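You operate a simulated robot arm through the tools that you are given. There is no shell and no other tool.

The job below is to be done with a simulated robot arm. You get a single attempt, and the scene is never put back.

TASK
Wash the grimy white keycap in the cap washer.
Fine: raise the lid, drop it in, shut the lid, then wind the crank three turns; leave it inside.

It is judged by the outcome, as a careful person would: the job done as asked, and still so three seconds after it is handed in. It fails if anything else is knocked over, pushed out of place, dropped, spilled or broken. Lids that push on must go on centred and level and be pressed home; caps that screw on are set level and turned clockwise until they are tight.

THE ROBOT
A 6-joint arm with a two-finger gripper, fixed in place. Base frame: the origin is on the floor under the middle of its stand, x ahead of it, y to its left, z up. Readings come in m, degrees, newtons and seconds.
With the tool pointing down near the work surface it reaches from about 0.34 to 0.68 m from the base axis. Its first joint turns from -66.0 to 66.0 degrees. Payload 2.45 kg.
The TCP is the grasp point between the finger pads, 0.03 m short of the fingertips. In the tool frame z runs along the fingers and y along their closing line. The gripper opens to 0.106 m; its body begins 0.079 m behind the TCP.
Orientation is told as [roll, pitch, yaw] about the base's x, y, z axes, in that order, counted from this pose: with the fingers straight down and closing along the base's y, the tool's x points along the base's -x, its y along +y and its z along -z.

THE INTERFACE
- The arm moves only by the tool drive_tool. Its argument "motion" is a list of rows, each a list of 7 numbers: the turn, a rotation vector about the base's x, y, z in degrees, then the shift along the base's x, y, z in m, then the opening, from 0 (shut) to 1 (fully open). In form: [[ax, ay, az, x, y, z, gripper], ...]. A call has 1 to 20 rows; each row is the pose to reach, as a shift and turn from the pose commanded when the call began. Rows are played at 5 a second. More than 0.05 m and 8.6 degrees between two rows, or a gripper value outside its range, and nothing of the call is played. A pose out of reach is approached as far as the arm can. The call stops where the force on the tool passes 50 N (or 10 N more than at its start, if that is more) or the arm is blocked; 0.2 s more then pass. Each finger travels about 0.153 m/s and halts on what it meets, pressing with about 38 N; the grip force reading is that of the motor and also rises with nothing between the fingers. The clock runs only during rows and for 0.2 s after the last one: add rows that repeat a pose to give the fingers time. The reply holds the time, the measured pose of the TCP, the force on the tool along the base axes, the opening and the grip force, in the units named above and with some noise, with the torque about the TCP (base axes, N m) and any sound that the robot's microphone picked up, and new pictures: "pictures" is both (left out), scene, wrist or none.
- Cameras (640 x 400 px; columns grow to the right, rows downward): "scene" is fixed at [0.0617, 0.4139, 1.4006]; the picture's right is [-0.73, -0.69, 0.00], its down [-0.41, 0.43, -0.81] and it looks along [0.55, -0.58, -0.59] (base axes); focal length 327 px, centre (320, 200). "wrist" rides on the gripper at [0.076, -0.002, -0.106] in the tool frame; the picture's right is [0.02, 1.00, 0.00], its down [-0.78, 0.02, -0.62] and it looks along [-0.62, 0.01, 0.78] (tool axes); focal length 247 px, centre (320, 200). There is no depth. A picture from a camera that has moved, and an enlarged one, comes with that camera's place and axes in the base frame and with its lens.
- enlarge(camera, box): a new picture of the part [left, top, right, bottom] of that camera's present view, enlarged. The clock stands still meanwhile.
- job_done(): hands the job in; it is judged then, once.

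Nothing tells you positions but the pictures and the camera data. Unless the task says otherwise, let go and move clear before handing in.

The tools are called as name(argument=value, ...) on one line, values as JSON. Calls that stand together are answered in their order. drive_tool: Moves the arm, as the interface text tells. Its arguments: {"type":"object","properties":{"motion":{"type":"array","items":{"type":"array","items":{"type":"number"}}},"pictures":{"type":"string","enum":["both","scene","wrist","none"]}},"required":["motion"]} The other tools are called the same way: enlarge (camera, box) takes an enlarged picture of a part of a camera's view; job_done () hands the job in.

At the start:

```text
time_s: 0.0
ee_pos: [0.3895, -0.11, 1.0832]
tcp_rot: [-0.1, -0.1, -0.1]
ft_force: [-0.6, 0.4, -0.1]
wrist_torque: [0.0, -0.04, 0.01]
opening: 0.1058
gripper_force: 0.0
```

scene: 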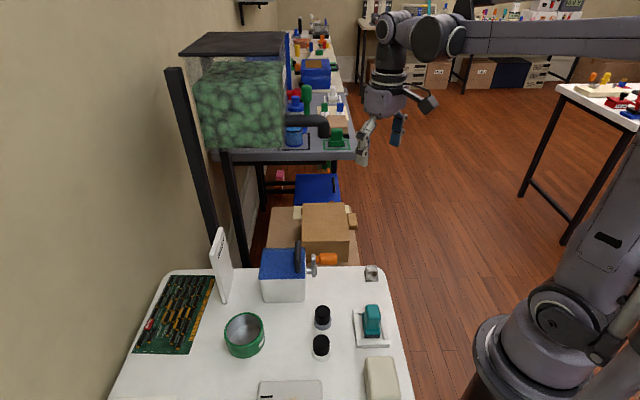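
wrist: 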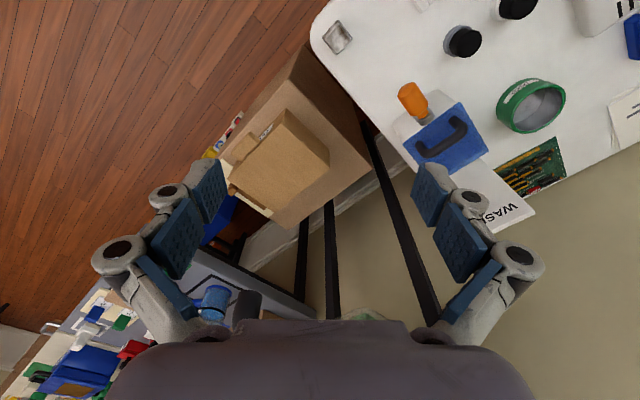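

I see a white table with a blue-lidded washer that has an orange crank, a small greyish keycap near the table's corner, a green tape roll, two black knobs and a teal device. I'll look closer before moving.

enlarge(camera="scene", box=[200, 220, 420, 360])

enlarge(camera="wrist", box=[310, 0, 640, 240])

enlarge(camera="scene", box=[240, 225, 400, 325])

```text
2.86 times, centred on (310, 290) of scene
camera zoom: at [0.0617, 0.4139, 1.4006], right [-0.73, -0.69, 0.0], down [-0.41, 0.43, -0.81], along [0.55, -0.58, -0.59], focal length 935 px, centre (349, -57)
```

zoom: 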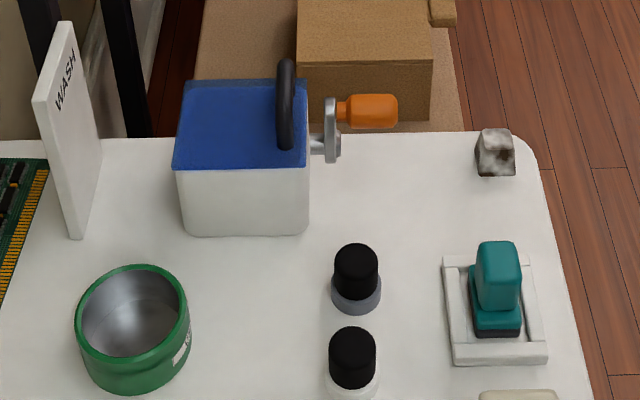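

```text
1.67 times, centred on (475, 120) of wrist
camera zoom: at [0.3128, -0.1111, 1.1906], right [-0.02, 1.0, 0.0], down [0.78, 0.02, 0.62], along [0.62, 0.01, -0.78], focal length 412 px, centre (62, 333)
```

zoom: 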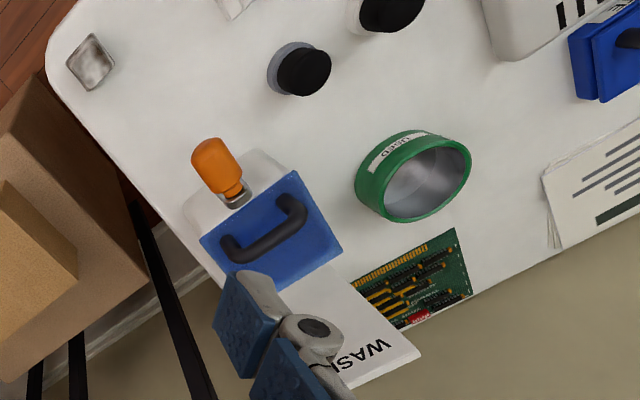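

```text
4.00 times, centred on (320, 275) of scene
camera zoom: at [0.0617, 0.4139, 1.4006], right [-0.73, -0.69, 0.0], down [-0.41, 0.43, -0.81], along [0.55, -0.58, -0.59], focal length 1309 px, centre (320, -100)
```

zoom: 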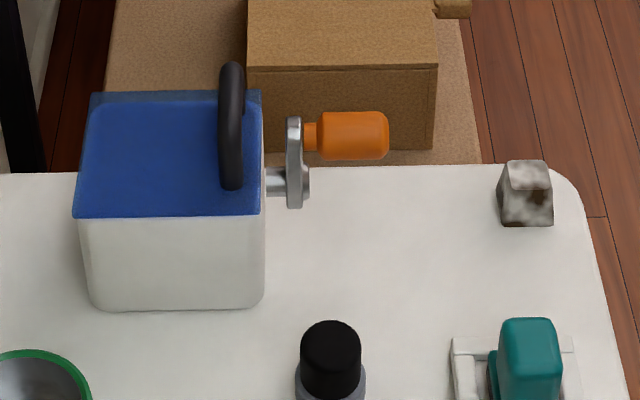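

The washer sits near (0.48, 0.08), with its crank side facing roughly (-0.73, -0.69). The keycap is near (0.35, -0.09), and the table top is about 0.74 high. I'll move the wrist camera to get a better look at the washer.

drive_tool(motion=[[0, 0, 0, 0.0, 0.04, -0.02, 1], [0, 0, 0, 0.0, 0.08, -0.04, 1], [0, 0, 0, 0.0, 0.12, -0.06, 1], [0, 0, 0, 0.0, 0.16, -0.08, 1], [0, 0, 0, 0.0, 0.16, -0.08, 1]], pictures="both")

```text
time_s: 1.2
ee_pos: [0.3894, 0.0479, 1.0037]
tcp_rot: [-0.1, -0.1, -0.1]
ft_force: [-0.3, 0.4, -0.3]
wrist_torque: [0.0, 0.03, 0.03]
opening: 0.1059
gripper_force: 0.0
camera wrist: at [0.3129, 0.0477, 1.1106], right [-0.02, 1.0, 0.0], down [0.78, 0.02, 0.62], along [0.62, 0.01, -0.78], focal length 247 px, centre (320, 200)
```

scene: 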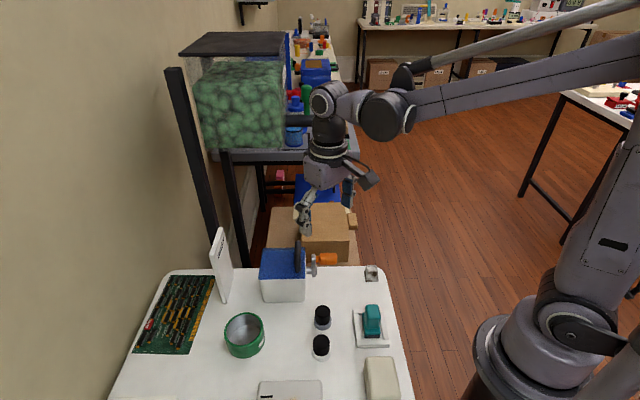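
wrist: 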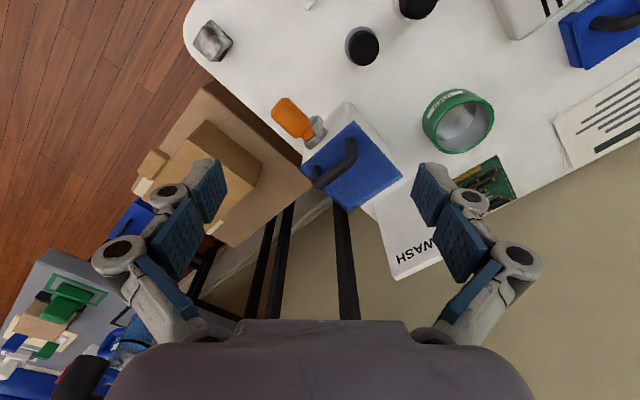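

enlarge(camera="wrist", box=[240, 60, 480, 210])

enlarge(camera="wrist", box=[160, 0, 480, 200])

enlarge(camera="scene", box=[200, 220, 344, 310])

```text
2.67 times, centred on (360, 135) of wrist
camera zoom: at [0.3129, 0.0477, 1.1106], right [-0.02, 1.0, 0.0], down [0.78, 0.02, 0.62], along [0.62, 0.01, -0.78], focal length 659 px, centre (213, 373)
```

zoom: 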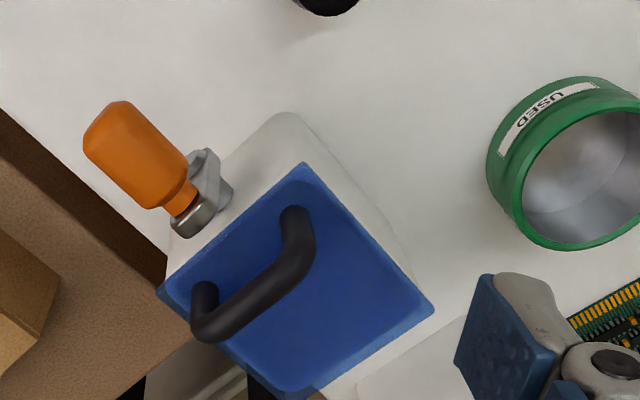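

```text
2.00 times, centred on (320, 100) of wrist
camera zoom: at [0.3129, 0.0477, 1.1106], right [-0.02, 1.0, 0.0], down [0.78, 0.02, 0.62], along [0.62, 0.01, -0.78], focal length 494 px, centre (320, 400)
```

zoom: 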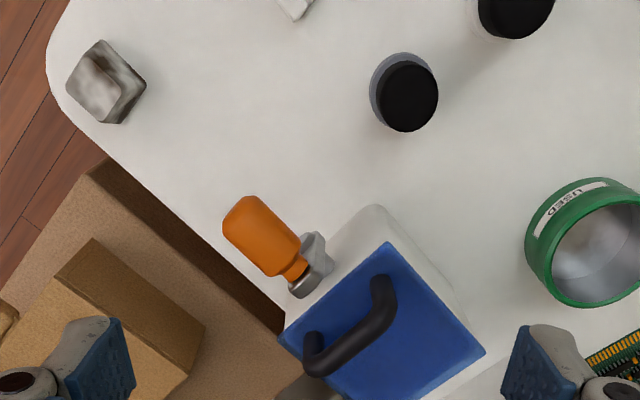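

```text
4.44 times, centred on (272, 265) of scene
camera zoom: at [0.0617, 0.414, 1.4006], right [-0.73, -0.69, 0.0], down [-0.41, 0.43, -0.81], along [0.55, -0.58, -0.59], focal length 1455 px, centre (533, -89)
```

zoom: 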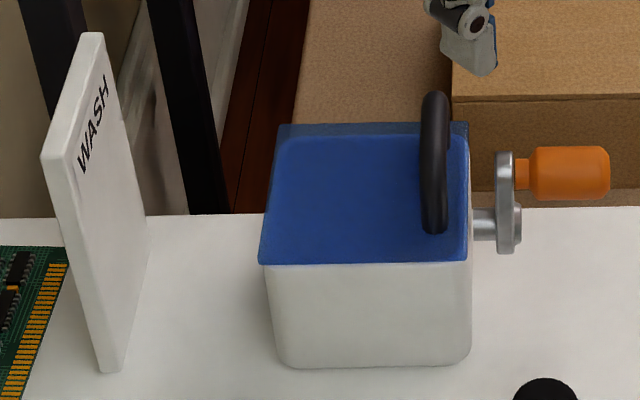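

The lid's black bar handle is on the crank side, so the lid hinges on the far side near the WASH sign. The bar centre is about (0.462, 0.065, 0.86). I'll turn the tool so the fingers close across the bar, then look from above it.

drive_tool(motion=[[0, 0, -7.5, 0.01, 0.0, 0.0, 1], [0, 0, -15, 0.02, 0.0, -0.005, 1], [0, 0, -22.5, 0.03, 0.0, -0.01, 1], [0, 0, -30, 0.04, 0.0, -0.015, 1], [0, 0, -37.5, 0.05, 0.0, -0.02, 1], [0, 0, -45, 0.06, 0.0, -0.025, 1], [0, 0, -45, 0.06, 0.0, -0.025, 1]], pictures="both")

enlarge(camera="wrist", box=[160, 40, 480, 240])

enlarge(camera="scene", box=[220, 180, 380, 280])

```text
time_s: 2.8
ee_pos: [0.4498, 0.05, 0.9784]
tcp_rot: [-0.2, 0.0, -45.1]
ft_force: [0.0, 0.4, -0.4]
wrist_torque: [-0.01, -0.02, -0.02]
opening: 0.1061
gripper_force: 0.1
camera wrist: at [0.3944, 0.1035, 1.0853], right [0.69, 0.72, 0.0], down [0.56, -0.54, 0.62], along [0.45, -0.43, -0.78], focal length 247 px, centre (320, 200)
```

scene: 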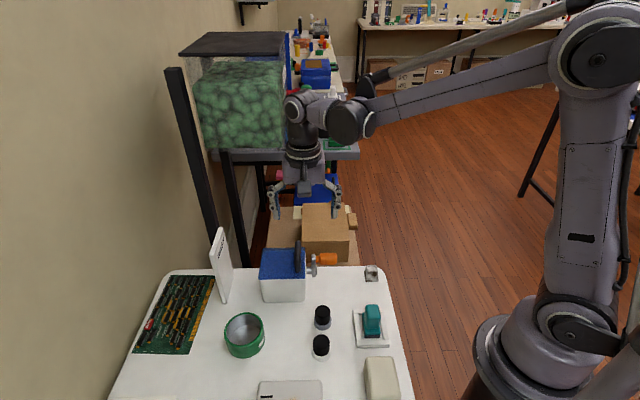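
wrist: 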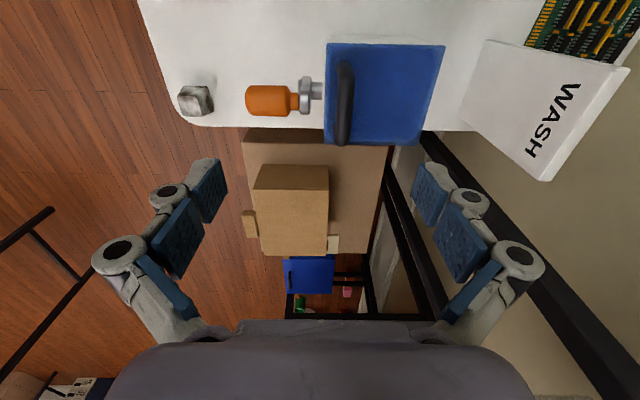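

```text
2.00 times, centred on (320, 140) of wrist
camera zoom: at [0.3944, 0.1035, 1.0853], right [0.69, 0.72, 0.0], down [0.56, -0.54, 0.62], along [0.45, -0.43, -0.78], focal length 494 px, centre (320, 320)
```

zoom: 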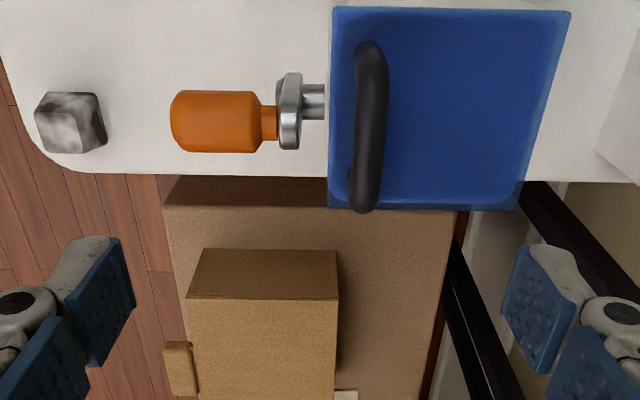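

```text
4.00 times, centred on (300, 230) of scene
camera zoom: at [0.0617, 0.4139, 1.4006], right [-0.73, -0.69, 0.0], down [-0.41, 0.43, -0.81], along [0.55, -0.58, -0.59], focal length 1309 px, centre (400, 80)
```

zoom: 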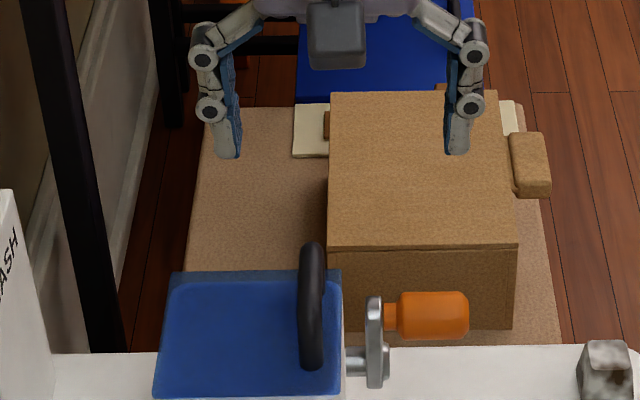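

The view is aligned now: bar centre about (0.463, 0.066), lid top about 0.828, hinge on the far (+x+y) edge. The crank handle is near (0.411, 0.019, 0.847), so I'll narrow the gripper to stay clear of it and move just above the bar.

drive_tool(motion=[[0, 0, 0, 0.0132, 0.016, 0, 0.28], [0, 0, 0, 0.0132, 0.016, -0.03, 0.28], [0, 0, 0, 0.0132, 0.016, -0.055, 0.28], [0, 0, 0, 0.0132, 0.016, -0.055, 0.28]], pictures="both")

enlarge(camera="wrist", box=[200, 60, 440, 210])

enlarge(camera="scene", box=[240, 190, 384, 280])

```text
time_s: 3.8
ee_pos: [0.4618, 0.0661, 0.9251]
tcp_rot: [-0.1, -0.2, -45.1]
ft_force: [-0.4, 0.3, 0.2]
wrist_torque: [0.0, -0.02, -0.02]
opening: 0.0297
gripper_force: 0.1
camera wrist: at [0.4076, 0.1195, 1.0309], right [0.69, 0.72, 0.0], down [0.56, -0.54, 0.62], along [0.45, -0.43, -0.78], focal length 247 px, centre (320, 200)
```

scene: 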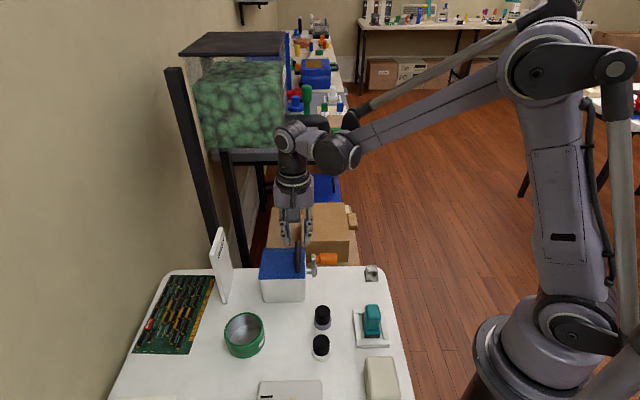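
wrist: 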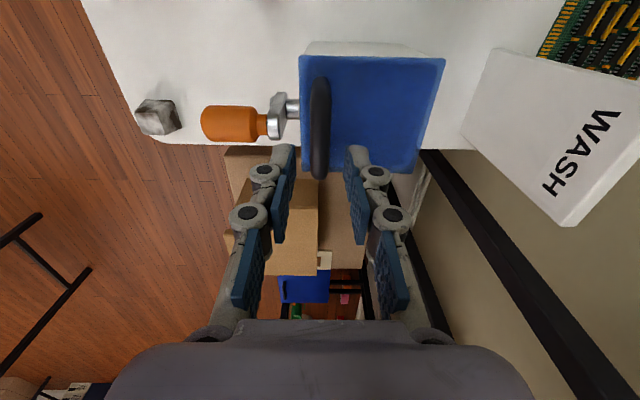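

```text
2.67 times, centred on (320, 135) of wrist
camera zoom: at [0.4076, 0.1195, 1.0309], right [0.69, 0.72, 0.0], down [0.56, -0.54, 0.62], along [0.45, -0.43, -0.78], focal length 659 px, centre (320, 373)
```

zoom: 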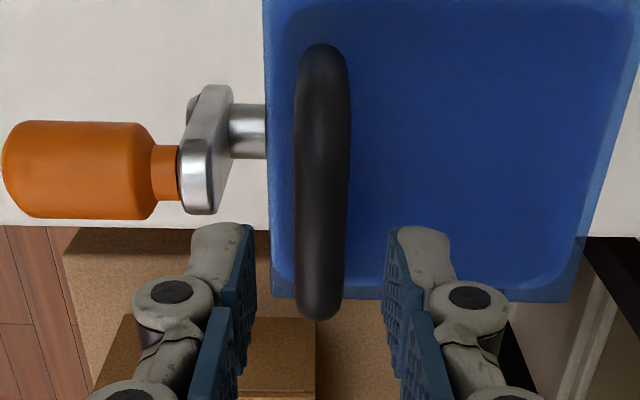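

```text
4.44 times, centred on (312, 235) of scene
camera zoom: at [0.0617, 0.4139, 1.4006], right [-0.73, -0.69, 0.0], down [-0.41, 0.43, -0.81], along [0.55, -0.58, -0.59], focal length 1455 px, centre (356, 44)
```

zoom: 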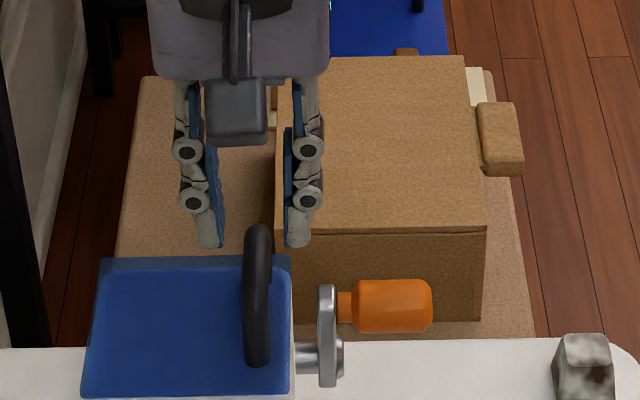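

The bar is centred between the fingers. I'll lower to about z 0.876 and close on the bar.

drive_tool(motion=[[0, 0, 0, 0.0, 0, -0.017, 0.28], [0, 0, 0, 0.0, 0, -0.033, 0.28], [0, 0, 0, 0.0, 0, -0.048, 0.28], [0, 0, 0, 0.0, 0, -0.048, 0.28]], pictures="both")

enlarge(camera="scene", box=[240, 200, 368, 280])

enlarge(camera="wrist", box=[200, 60, 440, 210])

```text
time_s: 4.8
ee_pos: [0.4631, 0.0669, 0.8747]
tcp_rot: [-0.2, -0.2, -45.2]
ft_force: [-0.9, -0.6, 0.6]
wrist_torque: [0.0, 0.02, 0.01]
opening: 0.0295
gripper_force: 0.0
camera wrist: at [0.4073, 0.1199, 0.9815], right [0.69, 0.72, 0.0], down [0.56, -0.54, 0.62], along [0.45, -0.43, -0.78], focal length 247 px, centre (320, 200)
```

scene: 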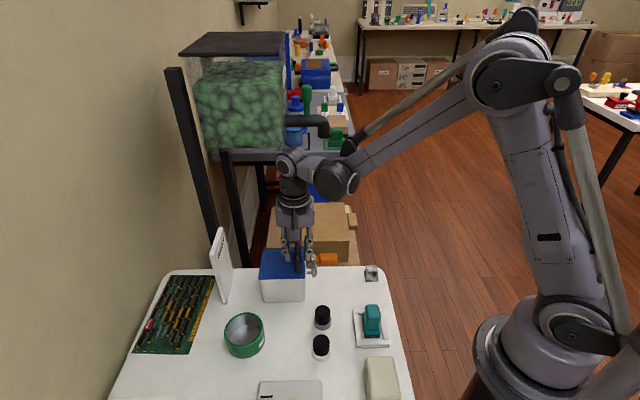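
wrist: 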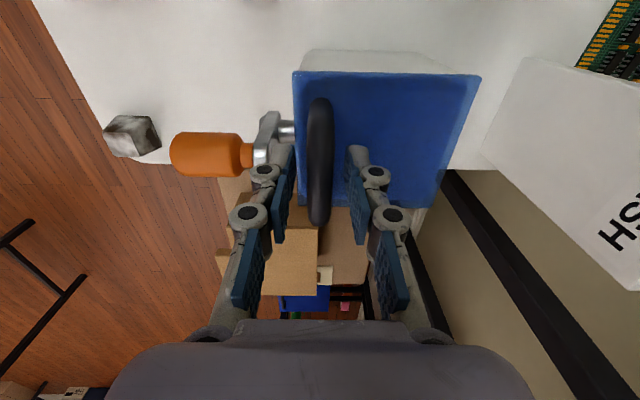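

```text
5.00 times, centred on (304, 240) of scene
camera zoom: at [0.0617, 0.4139, 1.4006], right [-0.73, -0.69, 0.0], down [-0.41, 0.43, -0.81], along [0.55, -0.58, -0.59], focal length 1636 px, centre (400, 0)
```

zoom: 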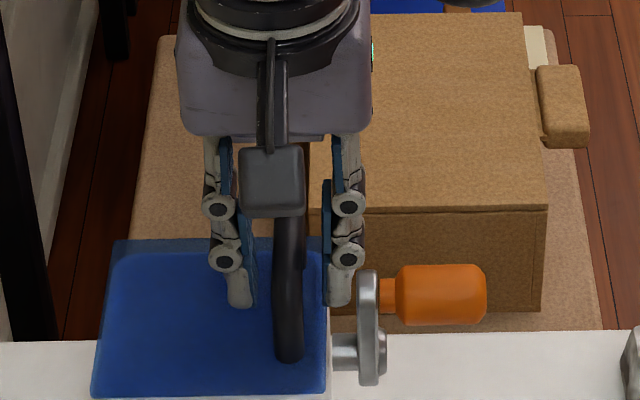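

```text
2.67 times, centred on (320, 135) of wrist
camera zoom: at [0.4073, 0.1199, 0.9815], right [0.69, 0.72, 0.0], down [0.56, -0.54, 0.62], along [0.45, -0.43, -0.78], focal length 659 px, centre (320, 373)
```

zoom: 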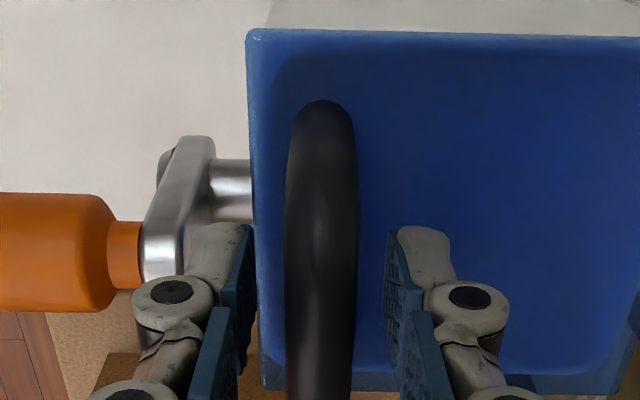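

The fingers straddle the bar with the tips above the lid. Closing now.

drive_tool(motion=[[0, 0, 0, 0, 0, 0, 0.1], [0, 0, 0, 0, 0, 0, 0.0], [0, 0, 0, 0, 0, 0, 0.0]], pictures="both")

enlarge(camera="wrist", box=[200, 60, 440, 210])

```text
time_s: 5.6
ee_pos: [0.4627, 0.0661, 0.8757]
tcp_rot: [0.1, -0.1, -45.1]
ft_force: [0.0, 0.7, -1.0]
wrist_torque: [-0.03, 0.02, 0.02]
opening: 0.012
gripper_force: 38.8
camera wrist: at [0.4073, 0.1199, 0.9817], right [0.69, 0.72, 0.0], down [0.56, -0.54, 0.62], along [0.45, -0.43, -0.78], focal length 247 px, centre (320, 200)
```

scene: 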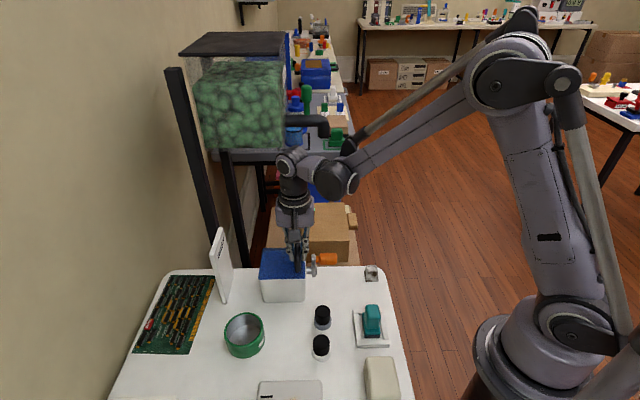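
wrist: 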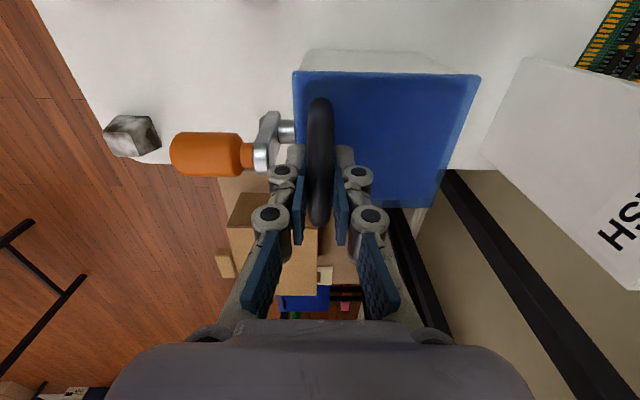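

```text
2.67 times, centred on (320, 135) of wrist
camera zoom: at [0.4073, 0.1199, 0.9817], right [0.69, 0.72, 0.0], down [0.56, -0.54, 0.62], along [0.45, -0.43, -0.78], focal length 659 px, centre (320, 373)
```

zoom: 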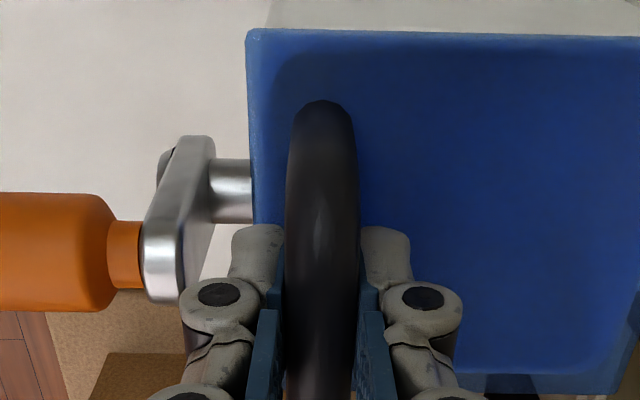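

The bar is gripped at 12 mm. I'll start lifting along an arc about the far hinge edge, tilting the tool a little with the lid and watching the force.

drive_tool(motion=[[-0.9, 0.9, 0, 0.0016, 0.0016, 0.0037, 0], [-1.77, 1.77, 0, 0.0032, 0.0032, 0.0075, 0], [-2.65, 2.65, 0, 0.005, 0.005, 0.0111, 0], [-3.54, 3.54, 0, 0.0069, 0.0069, 0.0146, 0], [-4.4, 4.4, 0, 0.0089, 0.0089, 0.018, 0], [-5.3, 5.3, 0, 0.011, 0.011, 0.0213, 0]], pictures="both")

enlarge(camera="scene", box=[220, 190, 380, 310])

```text
time_s: 7.0
ee_pos: [0.4734, 0.0783, 0.8978]
tcp_rot: [-7.6, -0.1, -45.2]
ft_force: [4.5, 5.7, -9.5]
wrist_torque: [0.22, 0.36, 0.04]
opening: 0.013
gripper_force: 39.0
camera wrist: at [0.4284, 0.1409, 1.0025], right [0.69, 0.72, -0.13], down [0.62, -0.48, 0.61], along [0.38, -0.5, -0.78], focal length 247 px, centre (320, 200)
```

scene: 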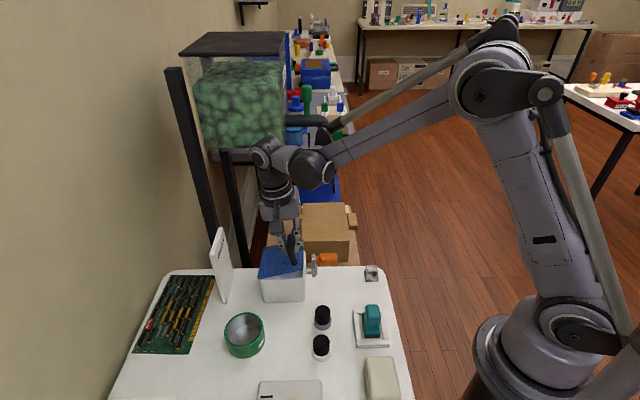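
wrist: 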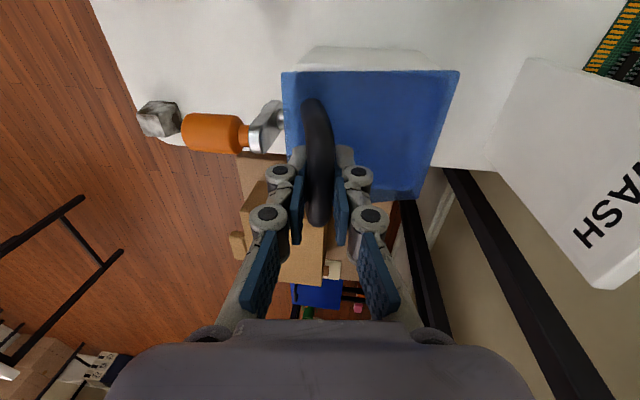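

```text
3.33 times, centred on (300, 250) of scene
camera zoom: at [0.062, 0.4141, 1.4005], right [-0.73, -0.69, 0.0], down [-0.41, 0.43, -0.81], along [0.55, -0.58, -0.59], focal length 1091 px, centre (387, 33)
```

zoom: 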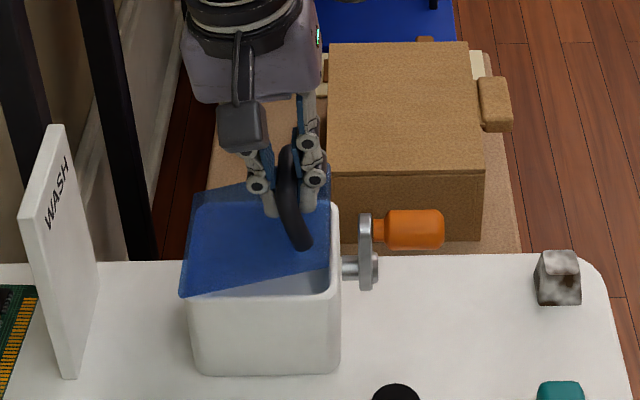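

The lid is coming up properly and forces are modest. I'll continue the arc with a slightly lower hinge estimate.

drive_tool(motion=[[-0.9, 0.9, 0, 0.0028, 0.0028, 0.003, 0], [-1.77, 1.77, 0, 0.0057, 0.0057, 0.0058, 0], [-2.65, 2.65, 0, 0.0082, 0.0082, 0.0087, 0], [-3.54, 3.54, 0, 0.0108, 0.0108, 0.0113, 0], [-4.4, 4.4, 0, 0.0135, 0.0135, 0.0137, 0], [-5.3, 5.3, 0, 0.0163, 0.0163, 0.016, 0], [-6.2, 6.2, 0, 0.0192, 0.0192, 0.0182, 0], [-7.07, 7.07, 0, 0.0221, 0.0221, 0.0202, 0]], pictures="both")

enlarge(camera="scene", box=[220, 190, 380, 310])

```text
time_s: 8.8
ee_pos: [0.4963, 0.1004, 0.9166]
tcp_rot: [-17.6, -0.1, -45.0]
ft_force: [3.0, 7.3, -16.8]
wrist_torque: [0.11, 0.29, -0.01]
opening: 0.0141
gripper_force: 37.8
camera wrist: at [0.464, 0.1766, 1.0186], right [0.66, 0.69, -0.3], down [0.7, -0.41, 0.59], along [0.28, -0.6, -0.75], focal length 247 px, centre (320, 200)
```

scene: 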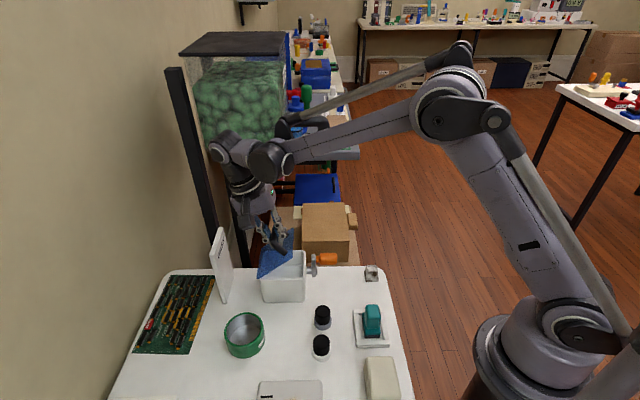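
wrist: 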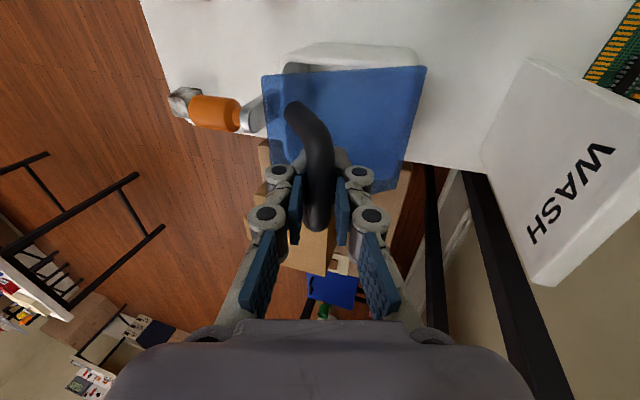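

```text
3.33 times, centred on (300, 250) of scene
camera zoom: at [0.0621, 0.4142, 1.4005], right [-0.73, -0.69, 0.0], down [-0.41, 0.43, -0.81], along [0.55, -0.58, -0.59], focal length 1091 px, centre (387, 33)
```

zoom: 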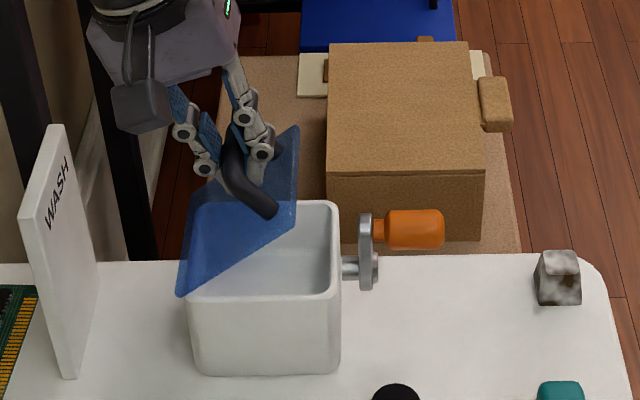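

The lid is about 36° open. The force is mostly a pull toward the hinge, so I'll flatten the arc slightly and continue.

drive_tool(motion=[[-0.9, 0.9, 0, 0.0045, 0.0045, -0.0008, 0], [-1.77, 1.77, 0, 0.0083, 0.0083, 0.0007, 0], [-2.65, 2.65, 0, 0.0114, 0.0114, 0.002, 0], [-3.54, 3.54, 0, 0.0146, 0.0146, 0.0032, 0], [-4.4, 4.4, 0, 0.0178, 0.0178, 0.004, 0], [-5.3, 5.3, 0, 0.0211, 0.0211, 0.0048, 0]], pictures="both")

enlarge(camera="scene", box=[200, 180, 360, 300])

```text
time_s: 10.2
ee_pos: [0.5176, 0.12, 0.9199]
tcp_rot: [-25.0, -0.1, -44.9]
ft_force: [-3.2, 2.1, -17.6]
wrist_torque: [-0.07, 0.18, 0.01]
opening: 0.0127
gripper_force: 37.4
camera wrist: at [0.4938, 0.2058, 1.0194], right [0.63, 0.66, -0.42], down [0.75, -0.36, 0.56], along [0.21, -0.67, -0.71], focal length 247 px, centre (320, 200)
```

scene: 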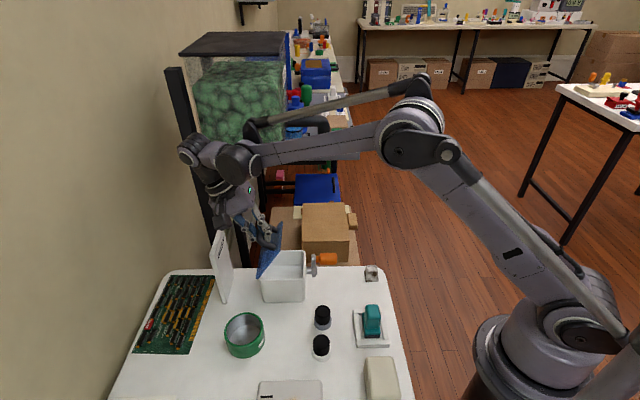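
wrist: 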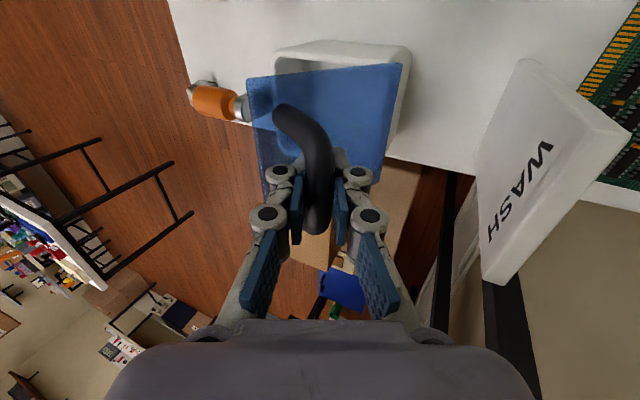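

```text
3.33 times, centred on (280, 240) of scene
camera zoom: at [0.0619, 0.4141, 1.4005], right [-0.73, -0.69, 0.0], down [-0.41, 0.43, -0.81], along [0.55, -0.58, -0.59], focal length 1091 px, centre (453, 67)
```

zoom: 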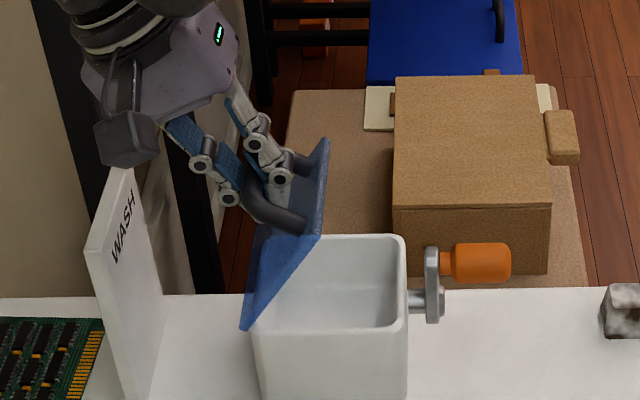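

The lid is about 58° open now, which puts the hinge slightly inside the lid edge with a radius of about 0.089 m. I'll continue over the top with a tighter arc and the tilt held.

drive_tool(motion=[[0, 0, 0, 0.002, 0.002, -0.002, 0], [0, 0, 0, 0.0048, 0.0048, -0.0012, 0], [0, 0, 0, 0.0076, 0.0076, -0.0005, 0], [0, 0, 0, 0.0104, 0.0104, -0.0007, 0], [0, 0, 0, 0.0131, 0.0131, -0.001, 0], [0, 0, 0, 0.0158, 0.0158, -0.0014, 0], [0, 0, 0, 0.0185, 0.0185, -0.002, 0]], pictures="both")

enlarge(camera="scene", box=[200, 180, 360, 300])

```text
time_s: 11.8
ee_pos: [0.5351, 0.138, 0.9201]
tcp_rot: [-25.1, 0.0, -44.9]
ft_force: [-6.5, -0.2, -14.8]
wrist_torque: [-0.1, 0.12, -0.01]
opening: 0.0126
gripper_force: 37.0
camera wrist: at [0.512, 0.2238, 1.0181], right [0.63, 0.65, -0.42], down [0.75, -0.36, 0.56], along [0.21, -0.67, -0.71], focal length 247 px, centre (320, 200)
```

scene: 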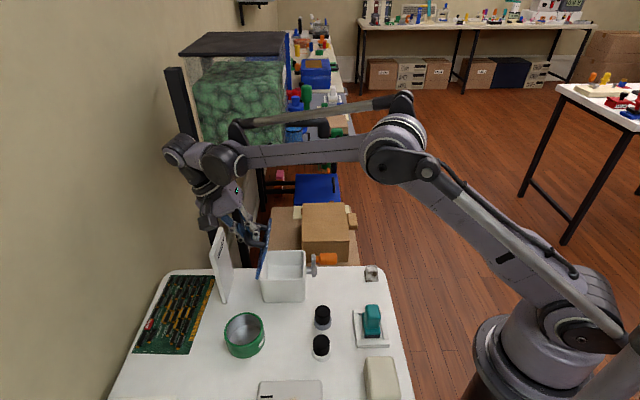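
wrist: 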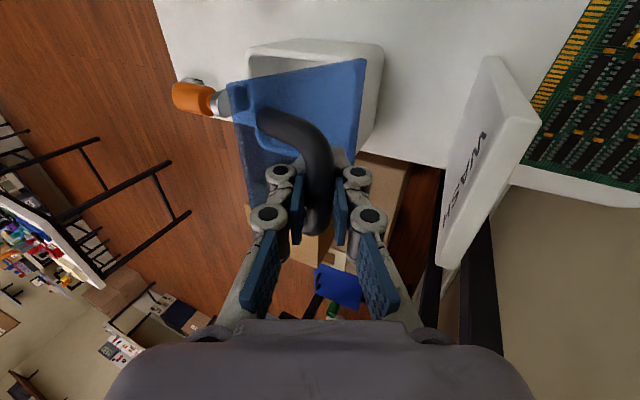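

```text
3.33 times, centred on (280, 240) of scene
camera zoom: at [0.0618, 0.414, 1.4005], right [-0.73, -0.69, 0.0], down [-0.41, 0.43, -0.81], along [0.55, -0.58, -0.59], focal length 1091 px, centre (453, 67)
```

zoom: 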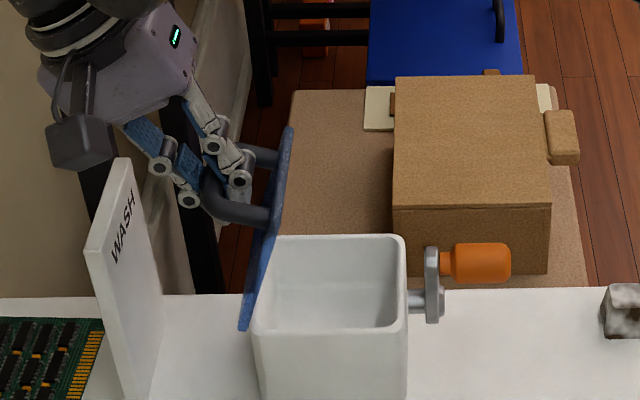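

The lid is about 77° open. I'll bring it just past vertical, keeping clear of the WASH sign.

drive_tool(motion=[[0, 0, 0, 0.0022, 0.0022, -0.0025, 0], [0, 0, 0, 0.0044, 0.0044, -0.0036, 0], [0, 0, 0, 0.0068, 0.0068, -0.0048, 0], [0, 0, 0, 0.0093, 0.0093, -0.006, 0], [0, 0, 0, 0.0117, 0.0117, -0.0075, 0], [0, 0, 0, 0.0141, 0.0141, -0.009, 0]], pictures="both")

enlarge(camera="scene", box=[200, 180, 360, 300])

```text
time_s: 13.2
ee_pos: [0.5496, 0.1531, 0.9116]
tcp_rot: [-25.0, -0.2, -45.0]
ft_force: [9.1, 2.9, 21.8]
wrist_torque: [0.01, -0.01, 0.04]
opening: 0.0122
gripper_force: 36.6
camera wrist: at [0.5259, 0.2379, 1.0091], right [0.63, 0.65, -0.42], down [0.75, -0.36, 0.56], along [0.21, -0.67, -0.71], focal length 247 px, centre (320, 200)
```

scene: 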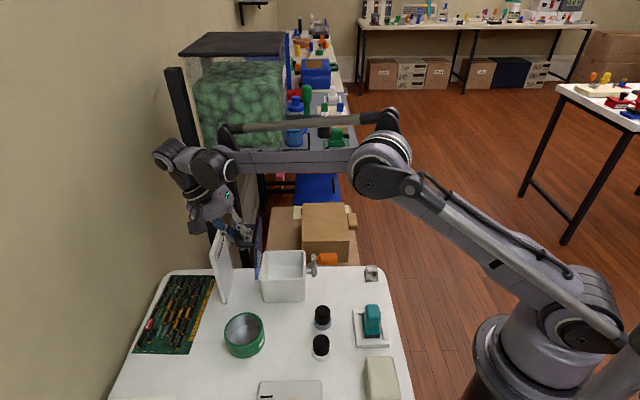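
wrist: 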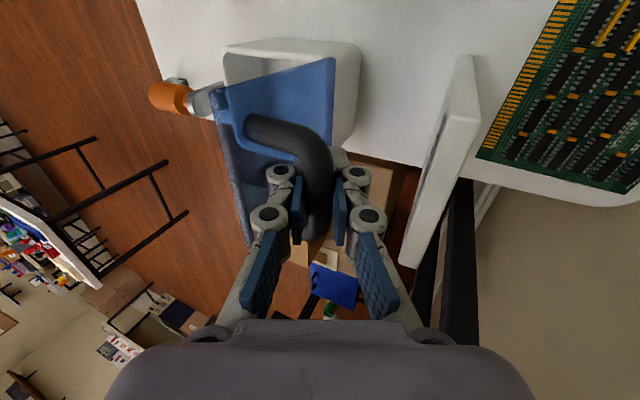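

```text
3.33 times, centred on (280, 240) of scene
camera zoom: at [0.0616, 0.4139, 1.4006], right [-0.73, -0.69, 0.0], down [-0.41, 0.43, -0.81], along [0.55, -0.58, -0.59], focal length 1091 px, centre (453, 67)
```

zoom: 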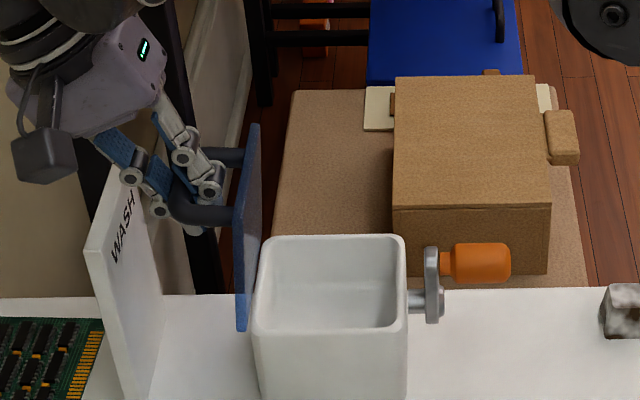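

The lid is about vertical. I'll ease off the slight downward push, then loosen the grip a few mm so the fingers cage the bar and I can see whether the lid stays.

drive_tool(motion=[[0, 0, 0, 0.0007, 0.0007, 0.002, 0], [0, 0, 0, 0.0007, 0.0007, 0.002, 0], [0, 0, 0, 0.0007, 0.0007, 0.002, 0.2], [0, 0, 0, 0.0007, 0.0007, 0.002, 0.2], [0, 0, 0, 0.0007, 0.0007, 0.002, 0.2]], pictures="both")

enlarge(camera="scene", box=[200, 180, 360, 300])

enlarge(camera="wrist", box=[180, 100, 480, 300])

```text
time_s: 14.4
ee_pos: [0.5495, 0.1524, 0.9133]
tcp_rot: [-25.1, -0.1, -45.0]
ft_force: [-0.2, -0.5, 0.3]
wrist_torque: [-0.01, 0.0, -0.01]
opening: 0.0211
gripper_force: 0.1
camera wrist: at [0.5264, 0.2386, 1.0105], right [0.63, 0.65, -0.42], down [0.75, -0.36, 0.56], along [0.21, -0.67, -0.71], focal length 247 px, centre (320, 200)
```

scene: 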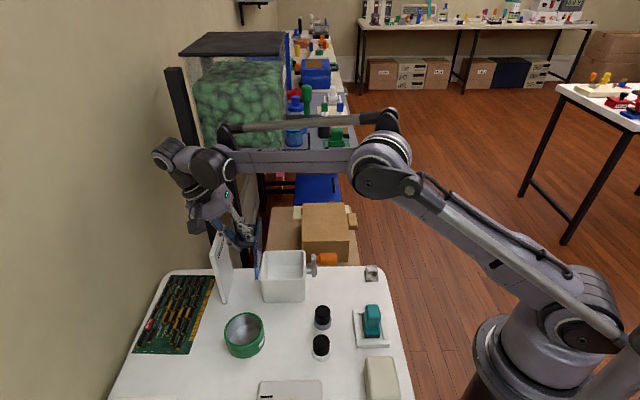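
wrist: 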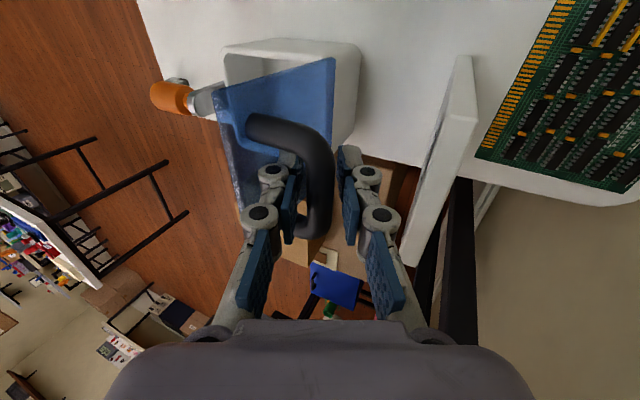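

```text
3.33 times, centred on (280, 240) of scene
camera zoom: at [0.0617, 0.4139, 1.4006], right [-0.73, -0.69, 0.0], down [-0.41, 0.43, -0.81], along [0.55, -0.58, -0.59], focal length 1091 px, centre (453, 67)
```

zoom: 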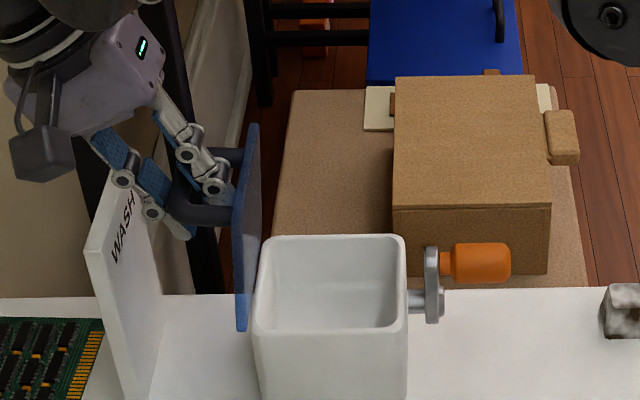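

```text
2.00 times, centred on (330, 200) of wrist
camera zoom: at [0.5264, 0.2386, 1.0105], right [0.63, 0.65, -0.42], down [0.75, -0.36, 0.56], along [0.21, -0.67, -0.71], focal length 494 px, centre (300, 200)
```

zoom: 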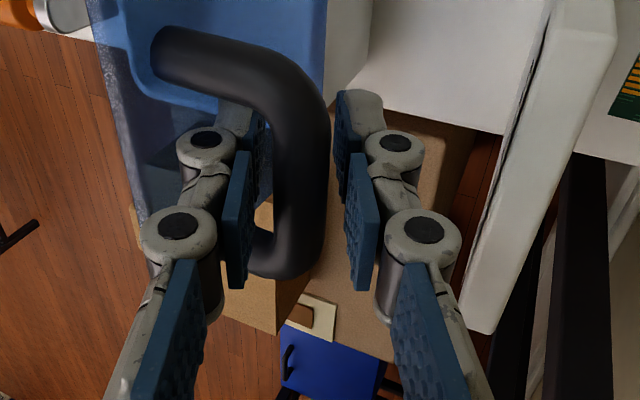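

The lid stays up with no force on the tool. I'll nudge it a few degrees past vertical with the caging finger; there's about 2 cm to the sign.

drive_tool(motion=[[0, 0, 0, 0.0015, 0.0015, -0.001, 0.2], [0, 0, 0, 0.003, 0.003, -0.0015, 0.2], [0, 0, 0, 0.0045, 0.0045, -0.0022, 0.2], [0, 0, 0, 0.006, 0.006, -0.003, 0.2], [0, 0, 0, 0.006, 0.006, -0.003, 0.2]], pictures="both")

enlarge(camera="scene", box=[200, 180, 360, 300])

enlarge(camera="wrist", box=[180, 100, 480, 300])

```text
time_s: 15.6
ee_pos: [0.5558, 0.1599, 0.9093]
tcp_rot: [-25.2, -0.1, -45.0]
ft_force: [-0.3, 0.1, -0.5]
wrist_torque: [0.03, 0.03, 0.01]
opening: 0.0215
gripper_force: 0.1
camera wrist: at [0.5324, 0.245, 1.0073], right [0.63, 0.65, -0.42], down [0.75, -0.36, 0.56], along [0.21, -0.67, -0.71], focal length 247 px, centre (320, 200)
```

scene: 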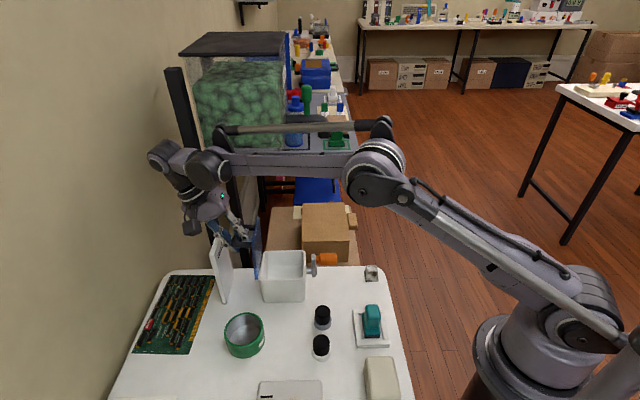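
wrist: 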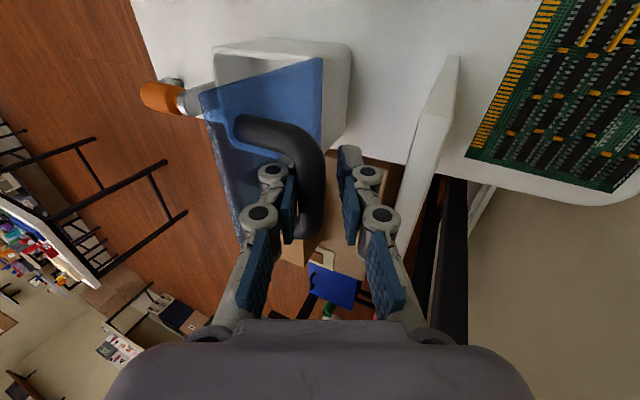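

```text
3.33 times, centred on (280, 240) of scene
camera zoom: at [0.0617, 0.4139, 1.4006], right [-0.73, -0.69, 0.0], down [-0.41, 0.43, -0.81], along [0.55, -0.58, -0.59], focal length 1091 px, centre (453, 67)
```

zoom: 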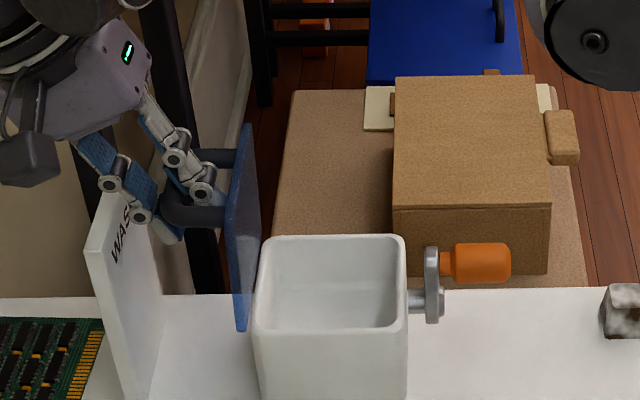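

```text
2.00 times, centred on (330, 200) of wrist
camera zoom: at [0.5324, 0.245, 1.0073], right [0.63, 0.65, -0.42], down [0.75, -0.36, 0.56], along [0.21, -0.67, -0.71], focal length 494 px, centre (300, 200)
```

zoom: 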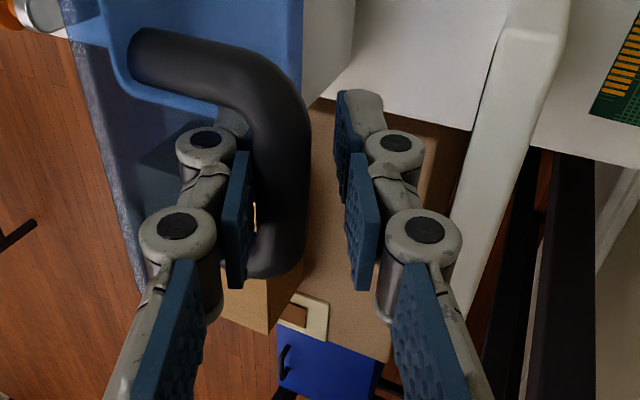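

The lid is a little past vertical now. I'll back the fingers off a few mm to see whether it stays put on its own.

drive_tool(motion=[[0, 0, 0, -0.0015, -0.0015, 0, 0.2], [0, 0, 0, -0.003, -0.003, 0, 0.2], [0, 0, 0, -0.003, -0.003, 0, 0.2], [0, 0, 0, -0.003, -0.003, 0, 0.2]], pictures="wrist")

enlarge(camera="wrist", box=[180, 100, 480, 300])

enlarge(camera="scene", box=[200, 180, 360, 300])

```text
time_s: 16.6
ee_pos: [0.5517, 0.1564, 0.9098]
tcp_rot: [-25.1, -0.1, -45.1]
ft_force: [-0.1, 0.3, -0.7]
wrist_torque: [0.02, 0.01, 0.04]
opening: 0.0213
gripper_force: 0.0
camera wrist: at [0.5296, 0.2414, 1.0075], right [0.63, 0.65, -0.42], down [0.75, -0.36, 0.56], along [0.21, -0.67, -0.71], focal length 247 px, centre (320, 200)
```

wrist: 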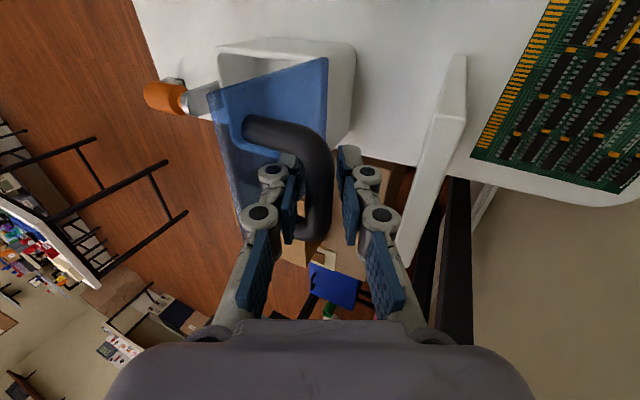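

```text
2.00 times, centred on (330, 200) of wrist
camera zoom: at [0.5296, 0.2414, 1.0075], right [0.63, 0.65, -0.42], down [0.75, -0.36, 0.56], along [0.21, -0.67, -0.71], focal length 494 px, centre (300, 200)
```

zoom: 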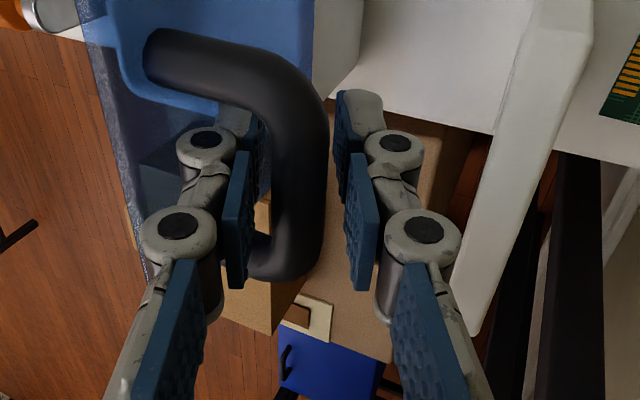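

```text
3.33 times, centred on (280, 240) of scene
camera zoom: at [0.0617, 0.4139, 1.4006], right [-0.73, -0.69, 0.0], down [-0.41, 0.43, -0.81], along [0.55, -0.58, -0.59], focal length 1091 px, centre (453, 67)
```

zoom: 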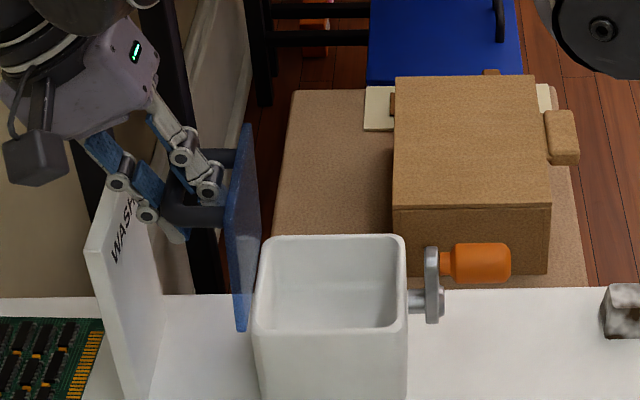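

The lid holds itself open. I'll withdraw along the finger axis so the bar isn't dragged, then go straight up.

drive_tool(motion=[[0, 0, 0, 0.0015, 0.0015, 0.0045, 0.2], [0, 0, 0, 0.003, 0.003, 0.0091, 0.2], [0, 0, 0, 0.0045, 0.0045, 0.0136, 0.2], [0, 0, 0, 0.006, 0.006, 0.0181, 0.2], [0, 0, 0, 0.0075, 0.0075, 0.0227, 0.2], [0, 0, 0, 0.009, 0.009, 0.0272, 0.2], [0, 0, 0, 0.009, 0.009, 0.055, 0.2], [0, 0, 0, 0.009, 0.009, 0.09, 0.2]], pictures="both")

enlarge(camera="scene", box=[200, 180, 360, 300])

```text
time_s: 18.4
ee_pos: [0.5617, 0.1657, 1.0008]
tcp_rot: [-25.0, -0.1, -45.0]
ft_force: [-1.0, -0.2, 0.6]
wrist_torque: [0.01, 0.01, 0.05]
opening: 0.0212
gripper_force: 0.0
camera wrist: at [0.5374, 0.2514, 1.0983], right [0.63, 0.65, -0.42], down [0.75, -0.36, 0.56], along [0.21, -0.67, -0.71], focal length 247 px, centre (320, 200)
```

scene: 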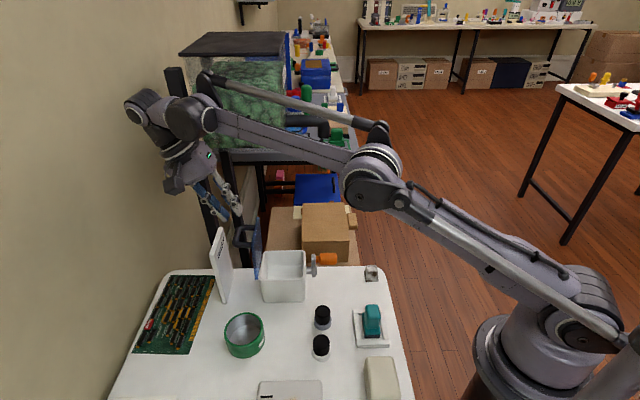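
wrist: 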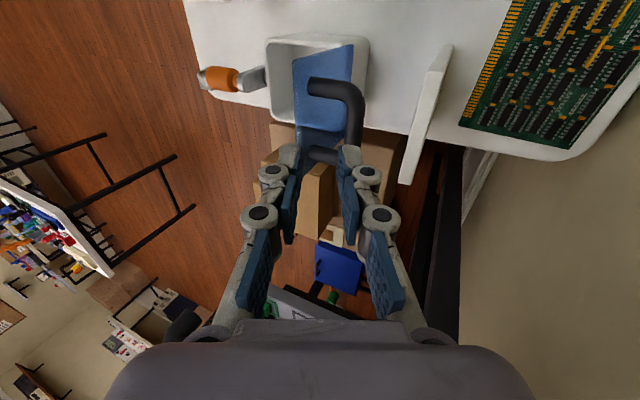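

```text
3.33 times, centred on (280, 240) of scene
camera zoom: at [0.0617, 0.4139, 1.4006], right [-0.73, -0.69, 0.0], down [-0.41, 0.43, -0.81], along [0.55, -0.58, -0.59], focal length 1091 px, centre (453, 67)
```

zoom: 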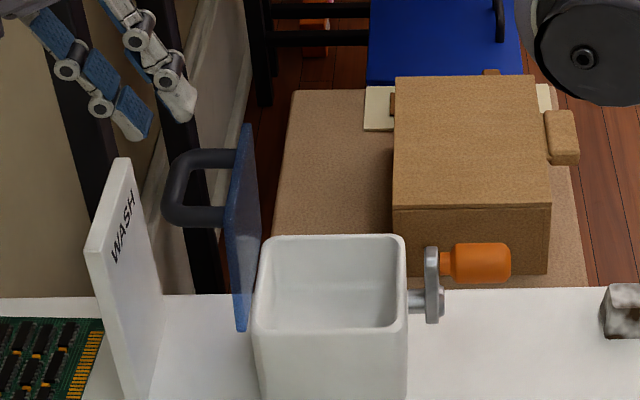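

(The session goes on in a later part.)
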